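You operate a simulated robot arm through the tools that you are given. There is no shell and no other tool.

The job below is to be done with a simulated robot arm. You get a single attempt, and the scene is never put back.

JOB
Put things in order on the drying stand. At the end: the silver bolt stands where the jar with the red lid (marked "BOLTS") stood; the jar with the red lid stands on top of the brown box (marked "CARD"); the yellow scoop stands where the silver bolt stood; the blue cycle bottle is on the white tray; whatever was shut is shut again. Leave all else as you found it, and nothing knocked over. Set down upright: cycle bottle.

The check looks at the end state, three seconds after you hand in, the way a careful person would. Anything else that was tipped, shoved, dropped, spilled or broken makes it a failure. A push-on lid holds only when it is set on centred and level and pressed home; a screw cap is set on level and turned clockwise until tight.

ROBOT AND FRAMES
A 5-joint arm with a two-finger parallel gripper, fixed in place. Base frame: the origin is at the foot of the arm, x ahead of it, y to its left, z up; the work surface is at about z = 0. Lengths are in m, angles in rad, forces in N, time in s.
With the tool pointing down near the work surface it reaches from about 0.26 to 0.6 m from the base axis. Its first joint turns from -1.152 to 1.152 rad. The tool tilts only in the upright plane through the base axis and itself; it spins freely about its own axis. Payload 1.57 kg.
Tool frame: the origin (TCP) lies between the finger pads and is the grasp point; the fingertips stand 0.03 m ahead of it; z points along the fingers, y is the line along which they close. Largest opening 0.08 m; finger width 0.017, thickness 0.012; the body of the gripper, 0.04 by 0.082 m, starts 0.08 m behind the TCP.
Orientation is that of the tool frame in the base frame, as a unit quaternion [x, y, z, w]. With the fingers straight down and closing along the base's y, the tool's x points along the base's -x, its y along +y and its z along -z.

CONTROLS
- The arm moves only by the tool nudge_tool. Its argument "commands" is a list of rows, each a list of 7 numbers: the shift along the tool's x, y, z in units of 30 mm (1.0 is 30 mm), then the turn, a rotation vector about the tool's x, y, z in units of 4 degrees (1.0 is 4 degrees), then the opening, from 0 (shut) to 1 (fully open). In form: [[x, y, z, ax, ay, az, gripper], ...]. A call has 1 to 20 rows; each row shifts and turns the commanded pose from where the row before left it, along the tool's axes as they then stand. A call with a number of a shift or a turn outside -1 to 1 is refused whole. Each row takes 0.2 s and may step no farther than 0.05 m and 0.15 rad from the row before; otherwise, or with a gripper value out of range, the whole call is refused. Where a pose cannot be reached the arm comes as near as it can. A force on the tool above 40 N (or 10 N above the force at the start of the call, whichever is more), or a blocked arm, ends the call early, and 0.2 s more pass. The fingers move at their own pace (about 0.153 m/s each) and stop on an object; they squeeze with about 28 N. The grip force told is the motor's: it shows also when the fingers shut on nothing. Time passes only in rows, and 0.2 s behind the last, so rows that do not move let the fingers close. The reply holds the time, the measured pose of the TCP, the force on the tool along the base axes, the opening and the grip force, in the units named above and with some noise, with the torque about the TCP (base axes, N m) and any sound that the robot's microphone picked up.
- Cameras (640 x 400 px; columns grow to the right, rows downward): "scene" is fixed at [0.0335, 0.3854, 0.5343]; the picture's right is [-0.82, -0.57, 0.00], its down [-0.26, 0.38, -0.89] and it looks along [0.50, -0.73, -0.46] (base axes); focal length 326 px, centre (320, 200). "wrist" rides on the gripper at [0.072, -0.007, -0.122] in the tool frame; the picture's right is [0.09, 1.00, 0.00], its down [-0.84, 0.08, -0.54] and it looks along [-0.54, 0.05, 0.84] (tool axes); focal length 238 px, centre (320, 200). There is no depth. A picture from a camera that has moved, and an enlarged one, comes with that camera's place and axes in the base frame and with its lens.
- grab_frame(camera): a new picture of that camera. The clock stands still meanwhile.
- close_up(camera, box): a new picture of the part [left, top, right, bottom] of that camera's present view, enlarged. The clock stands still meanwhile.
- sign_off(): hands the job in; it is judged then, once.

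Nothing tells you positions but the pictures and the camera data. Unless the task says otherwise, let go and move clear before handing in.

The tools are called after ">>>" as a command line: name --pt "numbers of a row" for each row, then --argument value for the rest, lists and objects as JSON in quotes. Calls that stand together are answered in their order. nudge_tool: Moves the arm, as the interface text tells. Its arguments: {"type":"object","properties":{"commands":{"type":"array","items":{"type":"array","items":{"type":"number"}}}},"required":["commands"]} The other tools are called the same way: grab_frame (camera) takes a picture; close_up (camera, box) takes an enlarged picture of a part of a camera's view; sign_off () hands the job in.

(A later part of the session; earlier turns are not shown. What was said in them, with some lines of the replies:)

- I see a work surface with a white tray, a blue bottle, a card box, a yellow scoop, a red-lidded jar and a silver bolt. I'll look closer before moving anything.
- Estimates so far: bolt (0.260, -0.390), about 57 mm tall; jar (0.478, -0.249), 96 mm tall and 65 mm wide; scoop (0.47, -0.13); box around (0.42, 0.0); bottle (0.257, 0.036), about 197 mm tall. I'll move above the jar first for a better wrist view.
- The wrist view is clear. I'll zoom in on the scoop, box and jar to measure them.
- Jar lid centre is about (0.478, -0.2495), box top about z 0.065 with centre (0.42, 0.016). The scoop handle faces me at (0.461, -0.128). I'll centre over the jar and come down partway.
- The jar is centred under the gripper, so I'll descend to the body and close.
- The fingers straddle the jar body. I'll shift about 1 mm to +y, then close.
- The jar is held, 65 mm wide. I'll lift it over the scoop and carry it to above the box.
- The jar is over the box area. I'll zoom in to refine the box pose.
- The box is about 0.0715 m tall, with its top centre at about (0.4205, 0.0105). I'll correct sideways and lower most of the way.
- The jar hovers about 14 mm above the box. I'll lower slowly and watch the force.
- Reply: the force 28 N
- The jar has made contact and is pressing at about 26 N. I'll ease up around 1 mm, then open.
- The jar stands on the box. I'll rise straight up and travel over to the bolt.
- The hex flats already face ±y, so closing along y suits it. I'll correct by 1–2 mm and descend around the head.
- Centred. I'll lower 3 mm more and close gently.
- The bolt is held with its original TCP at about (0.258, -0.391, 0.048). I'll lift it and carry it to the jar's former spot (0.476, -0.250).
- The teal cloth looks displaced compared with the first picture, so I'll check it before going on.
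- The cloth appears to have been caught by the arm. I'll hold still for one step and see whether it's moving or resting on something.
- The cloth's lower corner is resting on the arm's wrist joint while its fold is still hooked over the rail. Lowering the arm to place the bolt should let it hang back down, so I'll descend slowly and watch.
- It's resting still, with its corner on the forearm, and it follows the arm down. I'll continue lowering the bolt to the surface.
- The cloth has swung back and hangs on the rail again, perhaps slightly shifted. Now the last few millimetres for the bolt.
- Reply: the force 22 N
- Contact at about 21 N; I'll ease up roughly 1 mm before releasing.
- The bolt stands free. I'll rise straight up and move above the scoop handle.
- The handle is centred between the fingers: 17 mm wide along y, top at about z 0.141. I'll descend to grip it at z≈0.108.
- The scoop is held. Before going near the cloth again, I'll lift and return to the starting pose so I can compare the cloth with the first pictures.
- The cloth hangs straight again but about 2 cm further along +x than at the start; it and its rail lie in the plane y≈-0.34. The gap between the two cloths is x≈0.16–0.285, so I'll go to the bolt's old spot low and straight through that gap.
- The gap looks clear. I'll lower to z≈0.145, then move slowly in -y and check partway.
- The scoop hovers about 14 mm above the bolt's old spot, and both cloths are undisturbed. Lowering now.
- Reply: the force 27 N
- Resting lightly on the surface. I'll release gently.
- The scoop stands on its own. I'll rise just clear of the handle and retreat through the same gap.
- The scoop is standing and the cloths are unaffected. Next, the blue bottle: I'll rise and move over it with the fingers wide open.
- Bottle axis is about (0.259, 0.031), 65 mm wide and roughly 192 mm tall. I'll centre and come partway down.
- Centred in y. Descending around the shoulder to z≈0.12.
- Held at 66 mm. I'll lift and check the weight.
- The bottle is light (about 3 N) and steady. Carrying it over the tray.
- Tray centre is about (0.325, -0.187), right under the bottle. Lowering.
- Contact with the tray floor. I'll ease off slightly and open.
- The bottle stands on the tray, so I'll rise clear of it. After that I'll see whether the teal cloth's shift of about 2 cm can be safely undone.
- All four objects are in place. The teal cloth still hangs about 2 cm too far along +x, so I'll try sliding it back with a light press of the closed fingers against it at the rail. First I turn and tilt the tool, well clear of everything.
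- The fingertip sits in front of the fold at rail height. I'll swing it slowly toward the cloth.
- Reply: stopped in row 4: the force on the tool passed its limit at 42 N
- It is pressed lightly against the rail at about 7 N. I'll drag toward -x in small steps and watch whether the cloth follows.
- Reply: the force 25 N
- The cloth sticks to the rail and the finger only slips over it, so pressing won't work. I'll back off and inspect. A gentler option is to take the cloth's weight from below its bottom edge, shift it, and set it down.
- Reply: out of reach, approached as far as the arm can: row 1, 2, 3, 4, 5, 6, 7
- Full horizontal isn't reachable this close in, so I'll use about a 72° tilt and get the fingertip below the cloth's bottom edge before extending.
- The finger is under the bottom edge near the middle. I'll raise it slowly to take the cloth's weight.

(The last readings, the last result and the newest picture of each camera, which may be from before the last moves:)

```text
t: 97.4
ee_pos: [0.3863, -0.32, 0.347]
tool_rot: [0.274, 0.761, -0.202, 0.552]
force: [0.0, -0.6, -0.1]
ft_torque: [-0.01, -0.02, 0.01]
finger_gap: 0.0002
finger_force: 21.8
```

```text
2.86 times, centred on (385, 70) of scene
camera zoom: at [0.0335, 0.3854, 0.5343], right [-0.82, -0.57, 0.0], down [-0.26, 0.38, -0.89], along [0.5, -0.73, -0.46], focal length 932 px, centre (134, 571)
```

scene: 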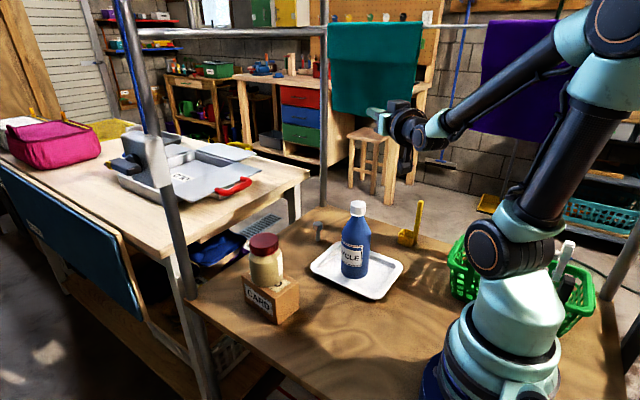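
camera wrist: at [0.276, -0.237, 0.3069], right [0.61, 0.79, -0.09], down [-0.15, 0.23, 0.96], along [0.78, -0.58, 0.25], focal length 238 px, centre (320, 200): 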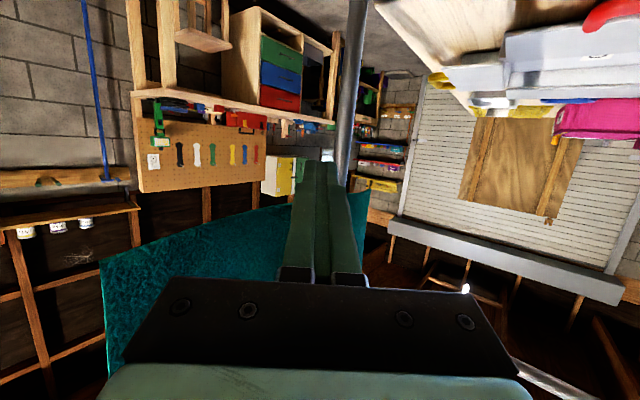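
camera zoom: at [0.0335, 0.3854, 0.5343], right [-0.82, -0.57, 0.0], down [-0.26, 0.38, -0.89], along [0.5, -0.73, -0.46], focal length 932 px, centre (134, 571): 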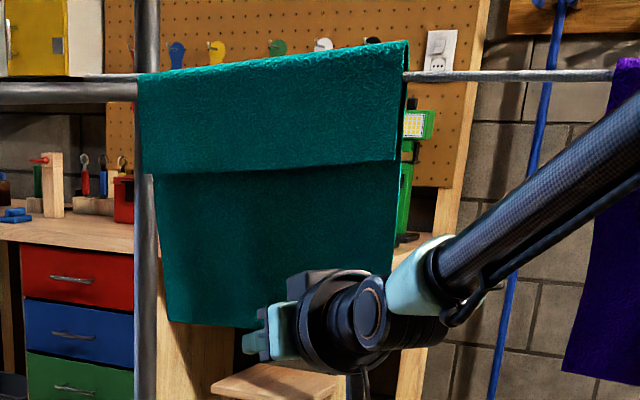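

The near side of the cloth is being lifted by the wrist rather than the finger, and it's going the wrong way. I'll lower immediately along the same path.

>>> nudge_tool --pt "0.063 0 0.02 0 0 0 0" --pt "0.063 0 0.02 0 0 0 0" --pt "0.063 0 0.02 0 0 0 0" --pt "0.1 0 0.03 0 0 0 0" --pt "0 0 0 0 0 0 0"

>>> close_up --camera "scene" --box '[310, 0, 460, 140]'

>>> grab_frame --camera "wrist"

```text
t: 98.6
ee_pos: [0.3864, -0.3214, 0.3349]
tool_rot: [0.273, 0.761, -0.201, 0.553]
force: [0.4, -0.3, -1.1]
ft_torque: [-0.01, -0.02, -0.02]
finger_gap: 0.0002
finger_force: 21.6
```

```text
2.86 times, centred on (385, 70) of scene
camera zoom: at [0.0335, 0.3854, 0.5343], right [-0.82, -0.57, 0.0], down [-0.26, 0.38, -0.89], along [0.5, -0.73, -0.46], focal length 932 px, centre (134, 571)
```

zoom: 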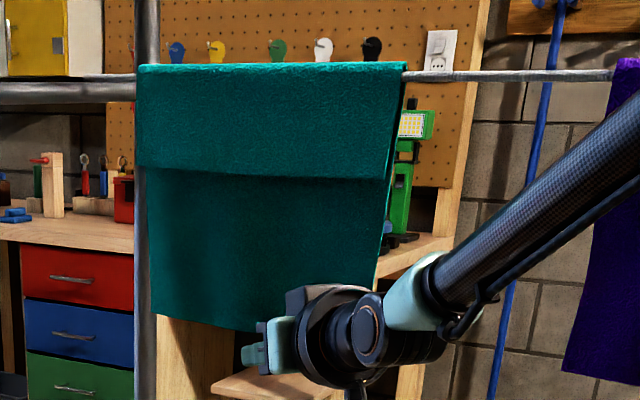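

```text
taken
camera wrist: at [0.2751, -0.2371, 0.3039], right [0.61, 0.78, -0.09], down [-0.15, 0.23, 0.96], along [0.78, -0.58, 0.25], focal length 238 px, centre (320, 200)
```

wrist: 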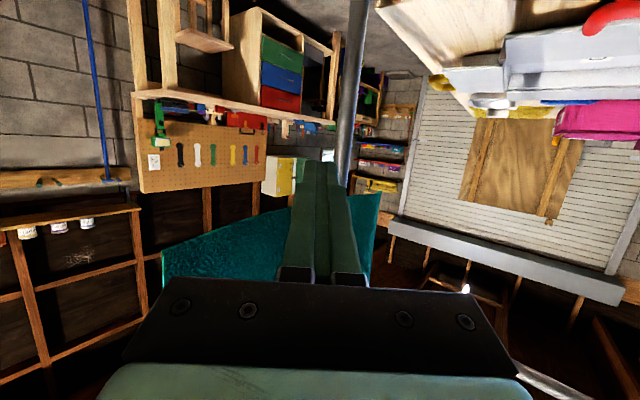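

The cloth hangs straight again but has moved another 1.6 cm or so the same way: the gripper body touched its near end. I'll lower, go fully horizontal so the body stays below the cloth, and support it at its middle with the fingertip only.

>>> nudge_tool --pt "0.38 0 0.124 0 0 0 0" --pt "0 0 0 0 -1 0 0" --pt "0 0 0 0 -1 0 0" --pt "0 0 0 0 -1 0 0" --pt "0 0 0 0 -1 0 0" --pt "0 0.3 0 -0.258 0 0 0" --pt "0 0 0 0 0 0 0"

>>> grab_frame --camera "wrist"

>>> grab_frame --camera "scene"

>>> close_up --camera "scene" --box '[310, 0, 460, 140]'

```text
t: 100.2
ee_pos: [0.3932, -0.313, 0.3225]
tool_rot: [0.236, 0.679, -0.231, 0.655]
force: [0.6, 0.4, -0.4]
ft_torque: [0.01, -0.02, -0.01]
finger_gap: 0.0
finger_force: 21.5
```

```text
taken
camera wrist: at [0.2911, -0.2402, 0.2554], right [0.62, 0.78, -0.1], down [-0.35, 0.38, 0.85], along [0.7, -0.49, 0.51], focal length 238 px, centre (320, 200)
```

wrist: 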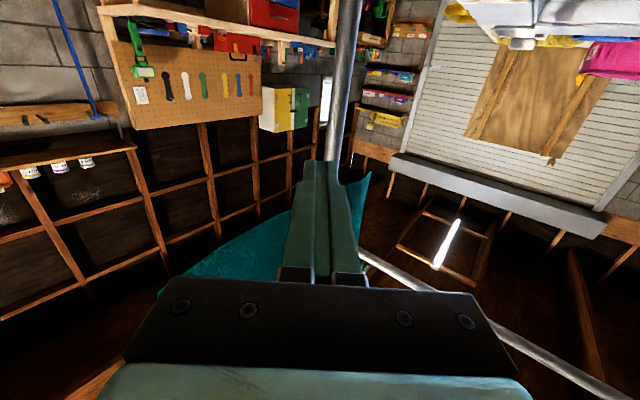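

```text
taken
```

scene: 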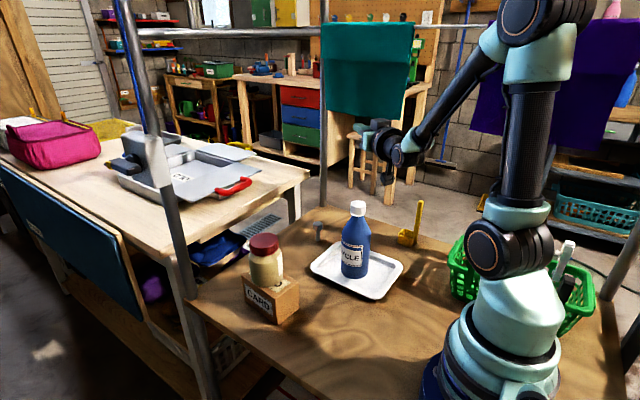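

```text
2.86 times, centred on (385, 70) of scene
camera zoom: at [0.0335, 0.3854, 0.5343], right [-0.82, -0.57, 0.0], down [-0.26, 0.38, -0.89], along [0.5, -0.73, -0.46], focal length 932 px, centre (134, 571)
```

zoom: 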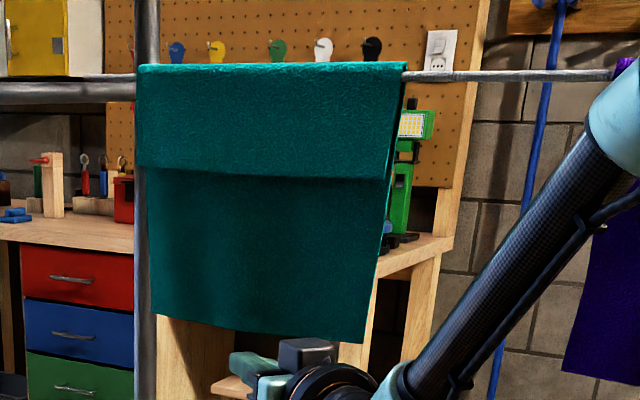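

>>> nudge_tool --pt "-0.3 0 -0.01 0 0 0 0" --pt "-0.2 0 -0.007 0 0 0 0" --pt "-0.1 0 -0.003 0 0 0 0" --pt "0 0 0 0 0 0 0"

>>> close_up --camera "scene" --box '[310, 0, 460, 140]'

>>> grab_frame --camera "wrist"

```text
t: 101.2
ee_pos: [0.3923, -0.3134, 0.3421]
tool_rot: [0.236, 0.68, -0.23, 0.655]
force: [0.7, 0.8, -0.6]
ft_torque: [0.0, 0.0, 0.0]
finger_gap: 0.0001
finger_force: 21.2
```

```text
2.86 times, centred on (385, 70) of scene
camera zoom: at [0.0335, 0.3854, 0.5343], right [-0.82, -0.57, 0.0], down [-0.26, 0.38, -0.89], along [0.5, -0.73, -0.46], focal length 932 px, centre (134, 571)
```

zoom: 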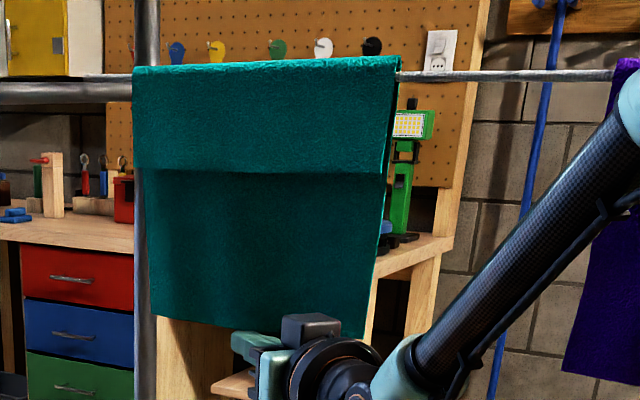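

```text
taken
camera wrist: at [0.2905, -0.2405, 0.2737], right [0.62, 0.78, -0.1], down [-0.35, 0.38, 0.85], along [0.7, -0.5, 0.51], focal length 238 px, centre (320, 200)
```

wrist: 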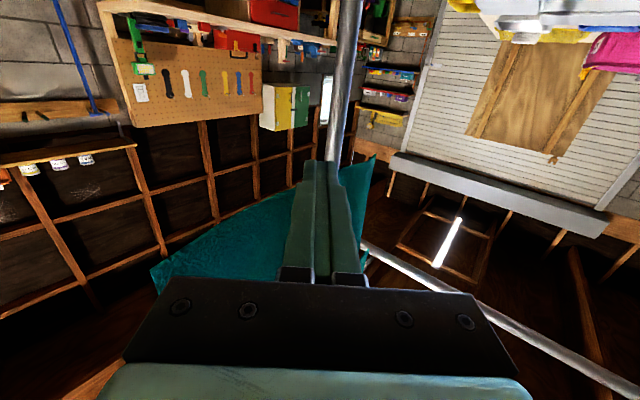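

The cloth pivots on the finger and "walks" along the rail toward the side that stays low. So supporting it beyond its middle, nearer the far end, should walk it back the right way. I'll lower and reposition the finger toward the far end.

>>> nudge_tool --pt "0.1 0 0.003 0 0 0 0" --pt "0.2 0 0.007 0 0 0 0" --pt "0.4 0 0.01 0 0 0 0" --pt "0 0 0 0 0 0 0"

>>> close_up --camera "scene" --box '[310, 0, 460, 140]'

```text
t: 102.2
ee_pos: [0.391, -0.3152, 0.3204]
tool_rot: [0.239, 0.679, -0.233, 0.654]
force: [0.4, 0.0, 0.6]
ft_torque: [0.0, 0.0, 0.0]
finger_gap: 0.0
finger_force: 21.0
```

```text
2.86 times, centred on (385, 70) of scene
camera zoom: at [0.0335, 0.3854, 0.5343], right [-0.82, -0.57, 0.0], down [-0.26, 0.38, -0.89], along [0.5, -0.73, -0.46], focal length 932 px, centre (134, 571)
```

zoom: 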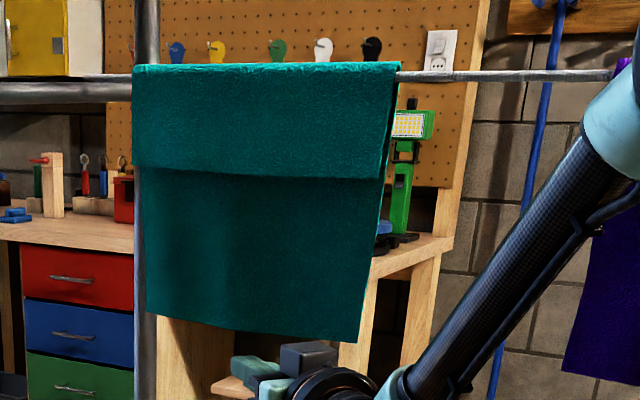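

>>> nudge_tool --pt "0 0.4 0 -0.34 0 0 0" --pt "0 0.4 0 -0.34 0 0 0" --pt "0 0 0.5 0 0 0 0" --pt "0 0 0.5 0 0 0 0" --pt "-0.4 0 0 0 0 0 0" --pt "-0.2 0 0 0 0 0 0" --pt "0 0 0 0 0 0 0"

>>> close_up --camera "scene" --box '[310, 0, 460, 140]'

>>> grab_frame --camera "wrist"

```text
t: 103.8
ee_pos: [0.4326, -0.3122, 0.3379]
tool_rot: [0.22, 0.686, -0.213, 0.661]
force: [0.1, -0.7, -0.6]
ft_torque: [0.0, -0.02, 0.02]
finger_gap: 0.0001
finger_force: 21.3
```

```text
2.86 times, centred on (385, 70) of scene
camera zoom: at [0.0335, 0.3854, 0.5343], right [-0.82, -0.57, 0.0], down [-0.26, 0.38, -0.89], along [0.5, -0.73, -0.46], focal length 932 px, centre (134, 571)
```

zoom: 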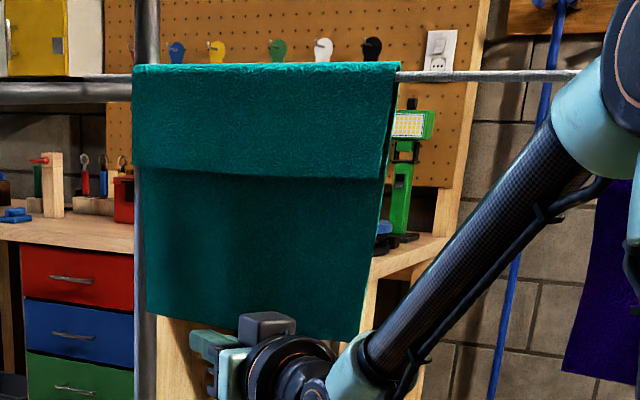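

```text
taken
camera wrist: at [0.3269, -0.244, 0.2698], right [0.58, 0.81, -0.09], down [-0.37, 0.36, 0.85], along [0.73, -0.46, 0.51], focal length 238 px, centre (320, 200)
```

wrist: 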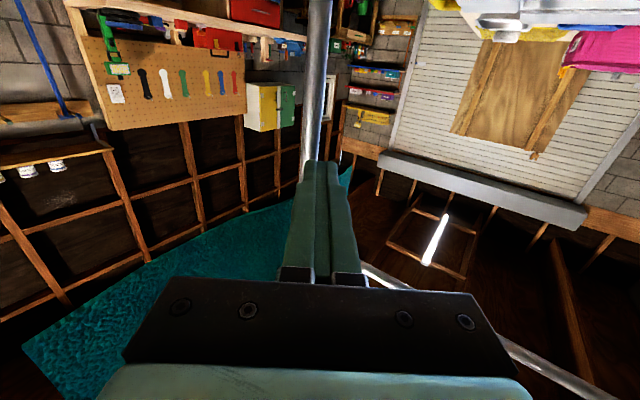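

>>> nudge_tool --pt "-0.1 0 0 0 0 0 0" --pt "-0.1 0 0 0 0 0 0" --pt "0 0 0 0 0 0 0"

>>> close_up --camera "scene" --box '[310, 0, 460, 140]'

```text
t: 104.6
ee_pos: [0.4325, -0.3124, 0.3436]
tool_rot: [0.22, 0.685, -0.213, 0.661]
force: [-0.6, -0.4, -0.3]
ft_torque: [0.04, -0.01, 0.06]
finger_gap: 0.0001
finger_force: 21.4
```

```text
2.86 times, centred on (385, 70) of scene
camera zoom: at [0.0335, 0.3854, 0.5343], right [-0.82, -0.57, 0.0], down [-0.26, 0.38, -0.89], along [0.5, -0.73, -0.46], focal length 932 px, centre (134, 571)
```

zoom: 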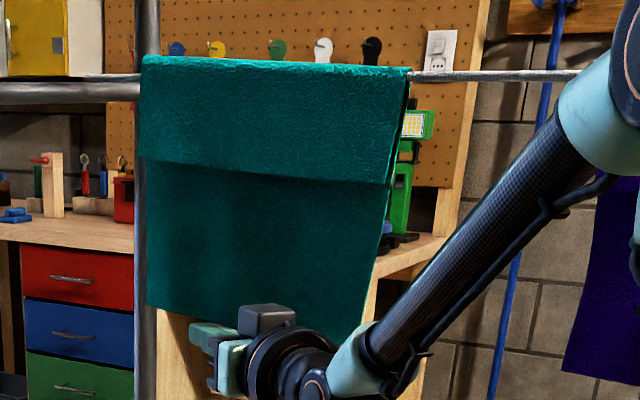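

Now the far side is lifting and the cloth leans the right way. A little more, then lower.

>>> nudge_tool --pt "-0.1 0 0 0 0 0 0" --pt "-0.1 0 0 0 0 0 0" --pt "-0.05 0 0 0 0 0 0" --pt "0 0 0 0 0 0 0"

>>> close_up --camera "scene" --box '[310, 0, 460, 140]'

```text
t: 105.6
ee_pos: [0.4323, -0.3109, 0.3515]
tool_rot: [0.22, 0.684, -0.214, 0.661]
force: [0.1, 1.1, -0.7]
ft_torque: [0.04, 0.03, -0.01]
finger_gap: 0.0
finger_force: 21.3
```

```text
2.86 times, centred on (385, 70) of scene
camera zoom: at [0.0335, 0.3854, 0.5343], right [-0.82, -0.57, 0.0], down [-0.26, 0.38, -0.89], along [0.5, -0.73, -0.46], focal length 932 px, centre (134, 571)
```

zoom: 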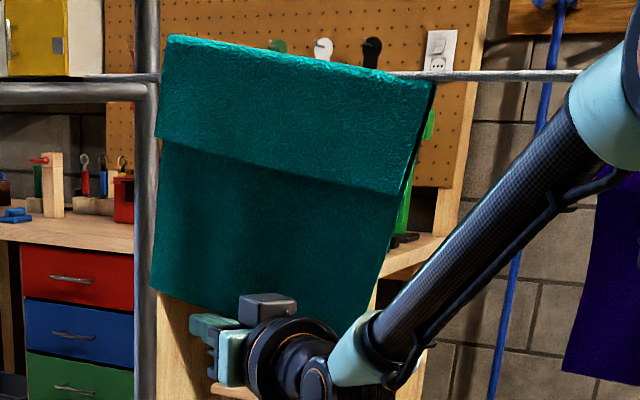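

>>> nudge_tool --pt "0.1 0 0 0 0 0 0" --pt "0.1 0 0 0 0 0 0" --pt "0.1 0 0 0 0 0 0" --pt "0.1 0 0 0 0 0 0" --pt "0.1 0 0 0 0 0 0" --pt "0.15 0 0 0 0 0 0" --pt "0.15 0 0 0 0 0 0" --pt "0 0 0 0 0 0 0"

>>> close_up --camera "scene" --box '[310, 0, 460, 140]'

```text
t: 107.4
ee_pos: [0.4309, -0.3129, 0.3267]
tool_rot: [0.222, 0.684, -0.215, 0.66]
force: [-0.1, -0.6, 0.0]
ft_torque: [-0.04, -0.03, 0.01]
finger_gap: 0.0
finger_force: 21.1
```

```text
2.86 times, centred on (385, 70) of scene
camera zoom: at [0.0335, 0.3854, 0.5343], right [-0.82, -0.57, 0.0], down [-0.26, 0.38, -0.89], along [0.5, -0.73, -0.46], focal length 932 px, centre (134, 571)
```

zoom: 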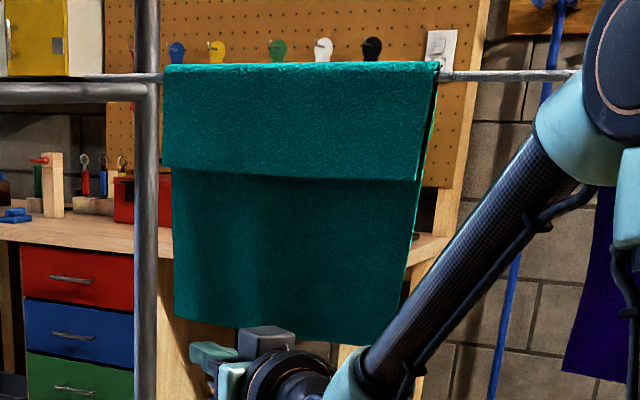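

It walked back well: the left edge is now at px 164 (target about 175, worst 132). One more small cycle.

>>> nudge_tool --pt "-0.25 0 0 0 0 0 0" --pt "-0.2 0 0 0 0 0 0" --pt "-0.1 0 0 0 0 0 0" --pt "-0.07 0 0 0 0 0 0" --pt "0 0 0 0 0 0 0"

>>> close_up --camera "scene" --box '[310, 0, 460, 140]'

```text
t: 108.6
ee_pos: [0.4338, -0.3115, 0.347]
tool_rot: [0.22, 0.684, -0.214, 0.661]
force: [0.2, -0.1, 0.1]
ft_torque: [0.05, -0.02, 0.0]
finger_gap: 0.0
finger_force: 20.9
```

```text
2.86 times, centred on (385, 70) of scene
camera zoom: at [0.0335, 0.3854, 0.5343], right [-0.82, -0.57, 0.0], down [-0.26, 0.38, -0.89], along [0.5, -0.73, -0.46], focal length 932 px, centre (134, 571)
```

zoom: 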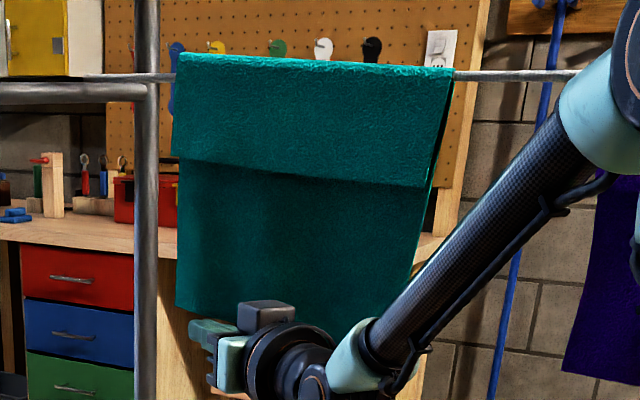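

>>> nudge_tool --pt "0.07 0 0 0 0 0 0" --pt "0.1 0 0 0 0 0 0" --pt "0.1 0 0 0 0 0 0" --pt "0.15 0 0 0 0 0 0" --pt "0.3 0 0 0 0 0 0" --pt "0.3 0 0 0 0 0 0" --pt "0 0 0 0 0 0 0"

>>> close_up --camera "scene" --box '[310, 0, 460, 140]'

>>> grab_frame --camera "scene"

```text
t: 110.2
ee_pos: [0.432, -0.3116, 0.3157]
tool_rot: [0.22, 0.685, -0.214, 0.661]
force: [-0.1, -0.4, -0.9]
ft_torque: [0.03, 0.01, -0.01]
finger_gap: 0.0
finger_force: 20.9
```

```text
2.86 times, centred on (385, 70) of scene
camera zoom: at [0.0335, 0.3854, 0.5343], right [-0.82, -0.57, 0.0], down [-0.26, 0.38, -0.89], along [0.5, -0.73, -0.46], focal length 932 px, centre (134, 571)
```

zoom: 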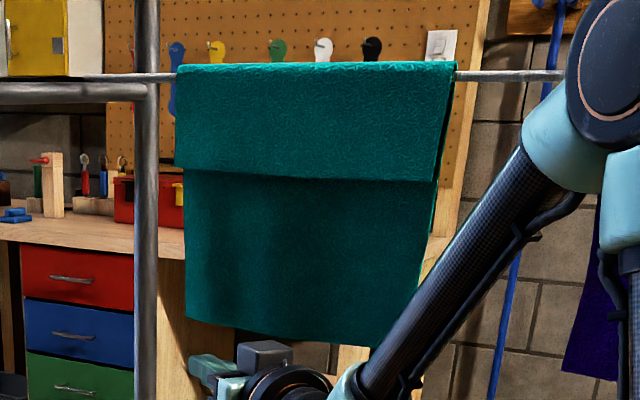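

```text
taken
```

scene: 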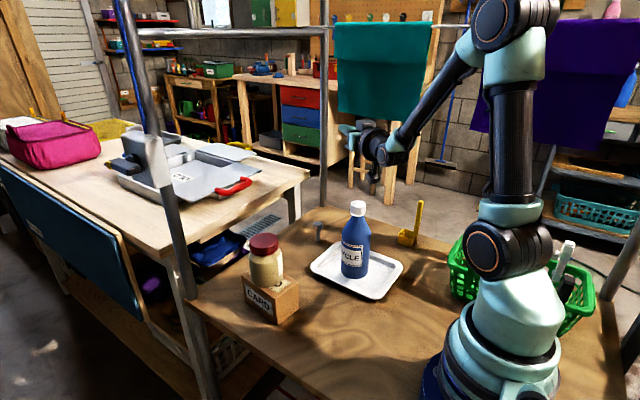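

The cloth now hangs straight at the position I estimated for the start. I'll retract from under it and return to the start pose to compare.

>>> nudge_tool --pt "0.2 0 -0.4 0 0 0 0" --pt "0 0 -0.6 0 0 0 0" --pt "0 0 -0.5 0 0 0 0" --pt "0 0 0 0 1 0 0" --pt "0 0 0 0 1 0 0" --pt "0 0 0 0 1 0 0" --pt "0 0 -0.2 0 1 0 0" --pt "0 0 -0.2 0 1 0 0" --pt "0 0 -0.2 0 1 0 0" --pt "0 0 -0.2 0 1 0 0" --pt "0 0 0 0 0 0 0"

>>> grab_frame --camera "scene"

>>> grab_frame --camera "wrist"

```text
t: 112.6
ee_pos: [0.3753, -0.274, 0.3203]
tool_rot: [0.266, 0.824, -0.154, 0.475]
force: [-0.2, 0.2, -0.2]
ft_torque: [-0.01, -0.03, 0.0]
finger_gap: 0.0
finger_force: 21.4
```

```text
taken
```

scene: 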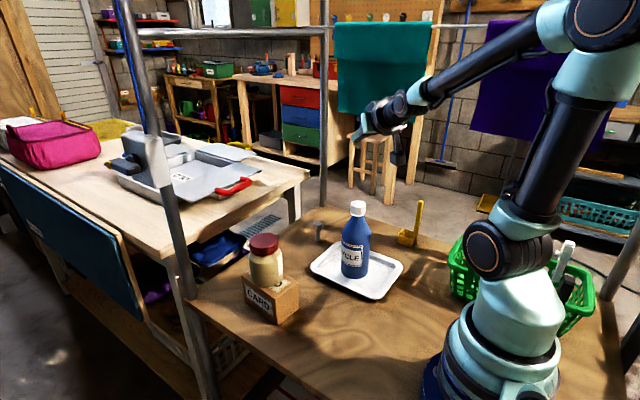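

```text
taken
camera wrist: at [0.2569, -0.1942, 0.3182], right [0.55, 0.83, -0.08], down [0.01, 0.09, 1.0], along [0.84, -0.54, 0.05], focal length 238 px, centre (320, 200)
```

wrist: 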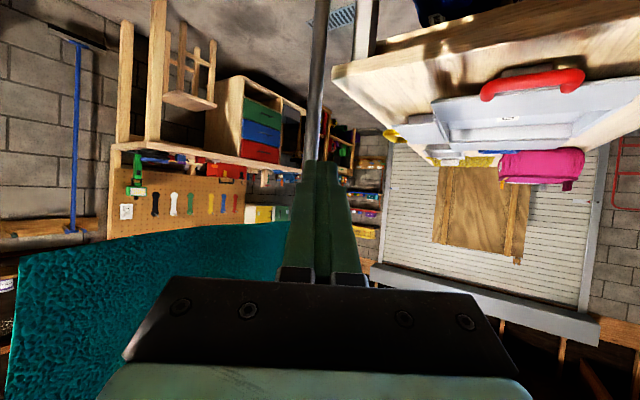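

>>> nudge_tool --pt "0.5 0 -0.866 0 0 0 0" --pt "0.5 0 -0.866 0 0 0 0" --pt "0.3 0 -0.6 0 0 0 0" --pt "-0.5 0 -0.29 0 1 0 0" --pt "-0.5 0 -0.29 0 1 0 0" --pt "-0.5 0 -0.29 0 1 0 0" --pt "-0.2 0 -0.2 0 1 0 0" --pt "0 0 0 0 1 0 0" --pt "0 0 0 0 1 0 0" --pt "0 0 0 0 1 0 0" --pt "0 0 0 0 1 0 0" --pt "0 0 0 0 1 0 0" --pt "0 0 0 0 1 0 0" --pt "0 0 0 0 1 0 0" --pt "0 0 0 0 1 0 0" --pt "0 0 0 0 1 0 0" --pt "0 0 0 0 1 0 0" --pt "0 0 0 0 1 0 0" --pt "0 0 0 0 0 0 0"

>>> grab_frame --camera "scene"

```text
t: 116.6
ee_pos: [0.3169, -0.2291, 0.3828]
tool_rot: [0.307, 0.952, -0.001, -0.001]
force: [0.1, 0.0, 0.7]
ft_torque: [0.03, 0.02, 0.02]
finger_gap: 0.0
finger_force: 21.0
out of reach, approached as far as the arm can: row 3
```

```text
taken
```

scene: 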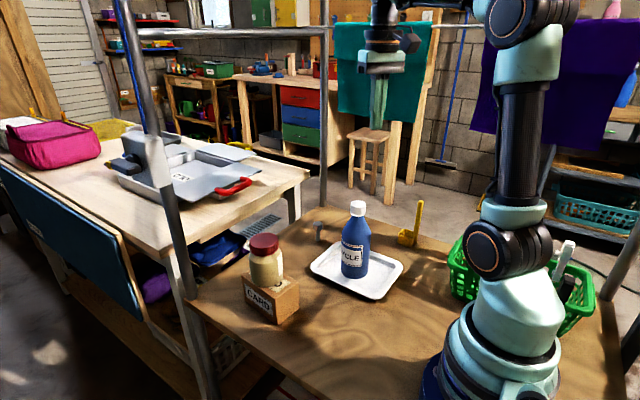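

>>> nudge_tool --pt "0 0 0 0 0 -0.994 0.3" --pt "0 0 0 0 0 -0.994 0.6" --pt "0 0 0 0 0 -0.994 1" --pt "0 0 0 0 0 -0.994 1" --pt "0 0 0 0 0 -0.994 1" --pt "0 0 0 0 0 -0.994 1" --pt "0 0 0 0 0 -0.994 1" --pt "0 0 0 0 0 -0.994 1" --pt "0 0 0 0 0 -0.994 1" --pt "0.55 -0.11 0.15 0 0 0 1" --pt "0.55 -0.11 0.15 0 0 0 1" --pt "0 0 0 0 0 0 1"

>>> grab_frame --camera "scene"

>>> grab_frame --camera "wrist"

```text
t: 119.2
ee_pos: [0.2823, -0.234, 0.3743]
tool_rot: [0.0, 1.0, 0.0, 0.0]
force: [-0.8, -0.6, 0.8]
ft_torque: [-0.02, 0.05, -0.03]
finger_gap: 0.0798
finger_force: 0.1
```

```text
taken
```

scene: 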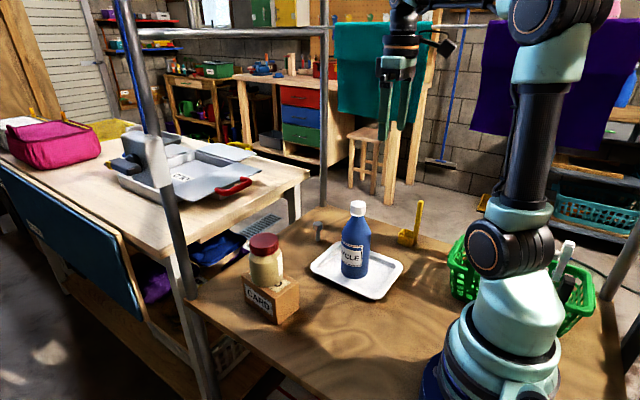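

```text
taken
camera wrist: at [0.2103, -0.2409, 0.4961], right [-0.09, 1.0, 0.0], down [0.84, 0.08, 0.54], along [0.54, 0.05, -0.84], focal length 238 px, centre (320, 200)
```

wrist: 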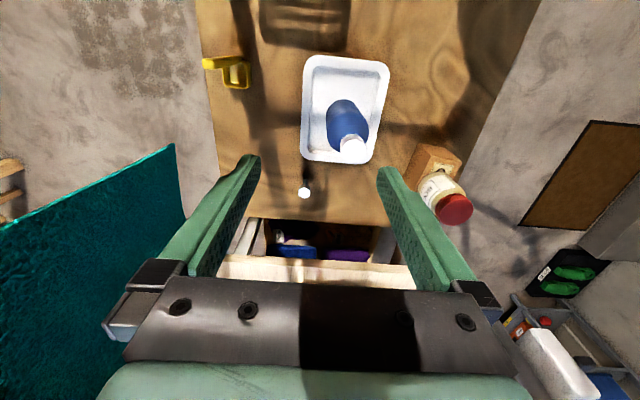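

The view from the starting pose now matches the first picture almost exactly: the cloth corner is at (174, 144) against (172, 140) originally. I'll do a last check of the placed objects.

>>> close_up --camera "scene" --box '[220, 190, 440, 350]'

>>> close_up --camera "wrist" --box '[190, 30, 490, 240]'

>>> close_up --camera "scene" --box '[300, 0, 640, 180]'

```text
2.50 times, centred on (330, 270) of scene
camera zoom: at [0.0335, 0.3854, 0.5343], right [-0.82, -0.57, 0.0], down [-0.26, 0.38, -0.89], along [0.5, -0.73, -0.46], focal length 815 px, centre (295, 25)
```

zoom: 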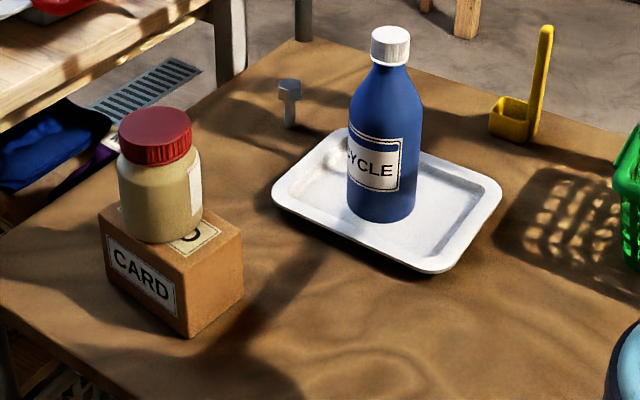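

```text
1.90 times, centred on (340, 135) of wrist
camera zoom: at [0.2103, -0.2409, 0.4961], right [-0.09, 1.0, 0.0], down [0.84, 0.08, 0.54], along [0.54, 0.05, -0.84], focal length 454 px, centre (282, 324)
```

zoom: 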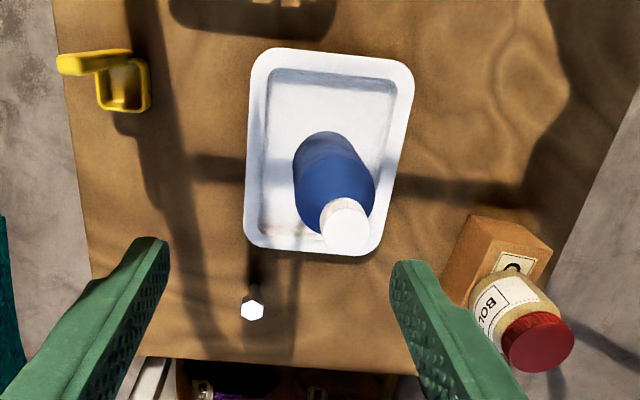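

```text
1.88 times, centred on (470, 90) of scene
camera zoom: at [0.0335, 0.3854, 0.5343], right [-0.82, -0.57, 0.0], down [-0.26, 0.38, -0.89], along [0.5, -0.73, -0.46], focal length 614 px, centre (38, 407)
```

zoom: 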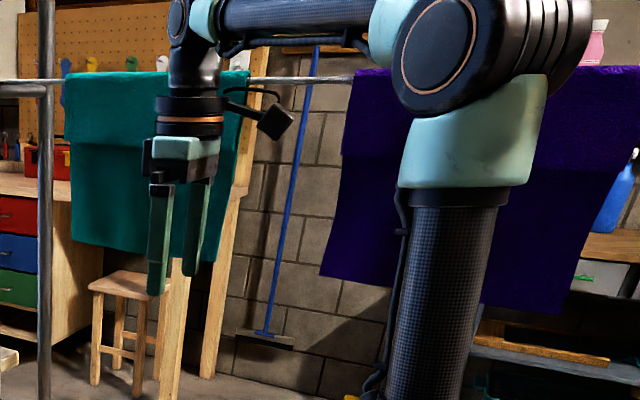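

The bolt stands where the jar was, the jar is on the box, the scoop stands where the bolt was, and the bottle is upright on the tray. Both cloths hang on the rail and the arm is clear, so I'm handing in.

>>> sign_off

```text
The job is handed in.
```

I finished all four moves and handed the job in, but the arm disturbed the teal cloth on the rail along the way, and I had to put it back.

**Final positions, from the last pictures:**
- **Bolt:** it stands where the red-lidded jar was.
- **Jar:** it sits centred on the brown "CARD" box, with its lid still on.
- **Scoop:** it stands, handle up, where the bolt was.
- **Bottle:** it is upright near the middle of the white tray, with its cap on.

I never opened the jar or the bottle. Nothing on the table was tipped or spilled.

**The teal cloth:** on my first trip to the bolt I took the arm straight through the cloth. When I left with the bolt, the arm pulled the cloth askew. It fell back to hanging straight, but about 2 cm off along the rail.

My first two attempts to fix it did not help, and lifting it from below moved it about 2 cm further the wrong way. I then worked it back by lifting its far end. Seen from the starting pose, its corner is now within about 3–4 mm of where it began, by my estimate from the pictures.

The purple cloth, tray, box and basket look unmoved.
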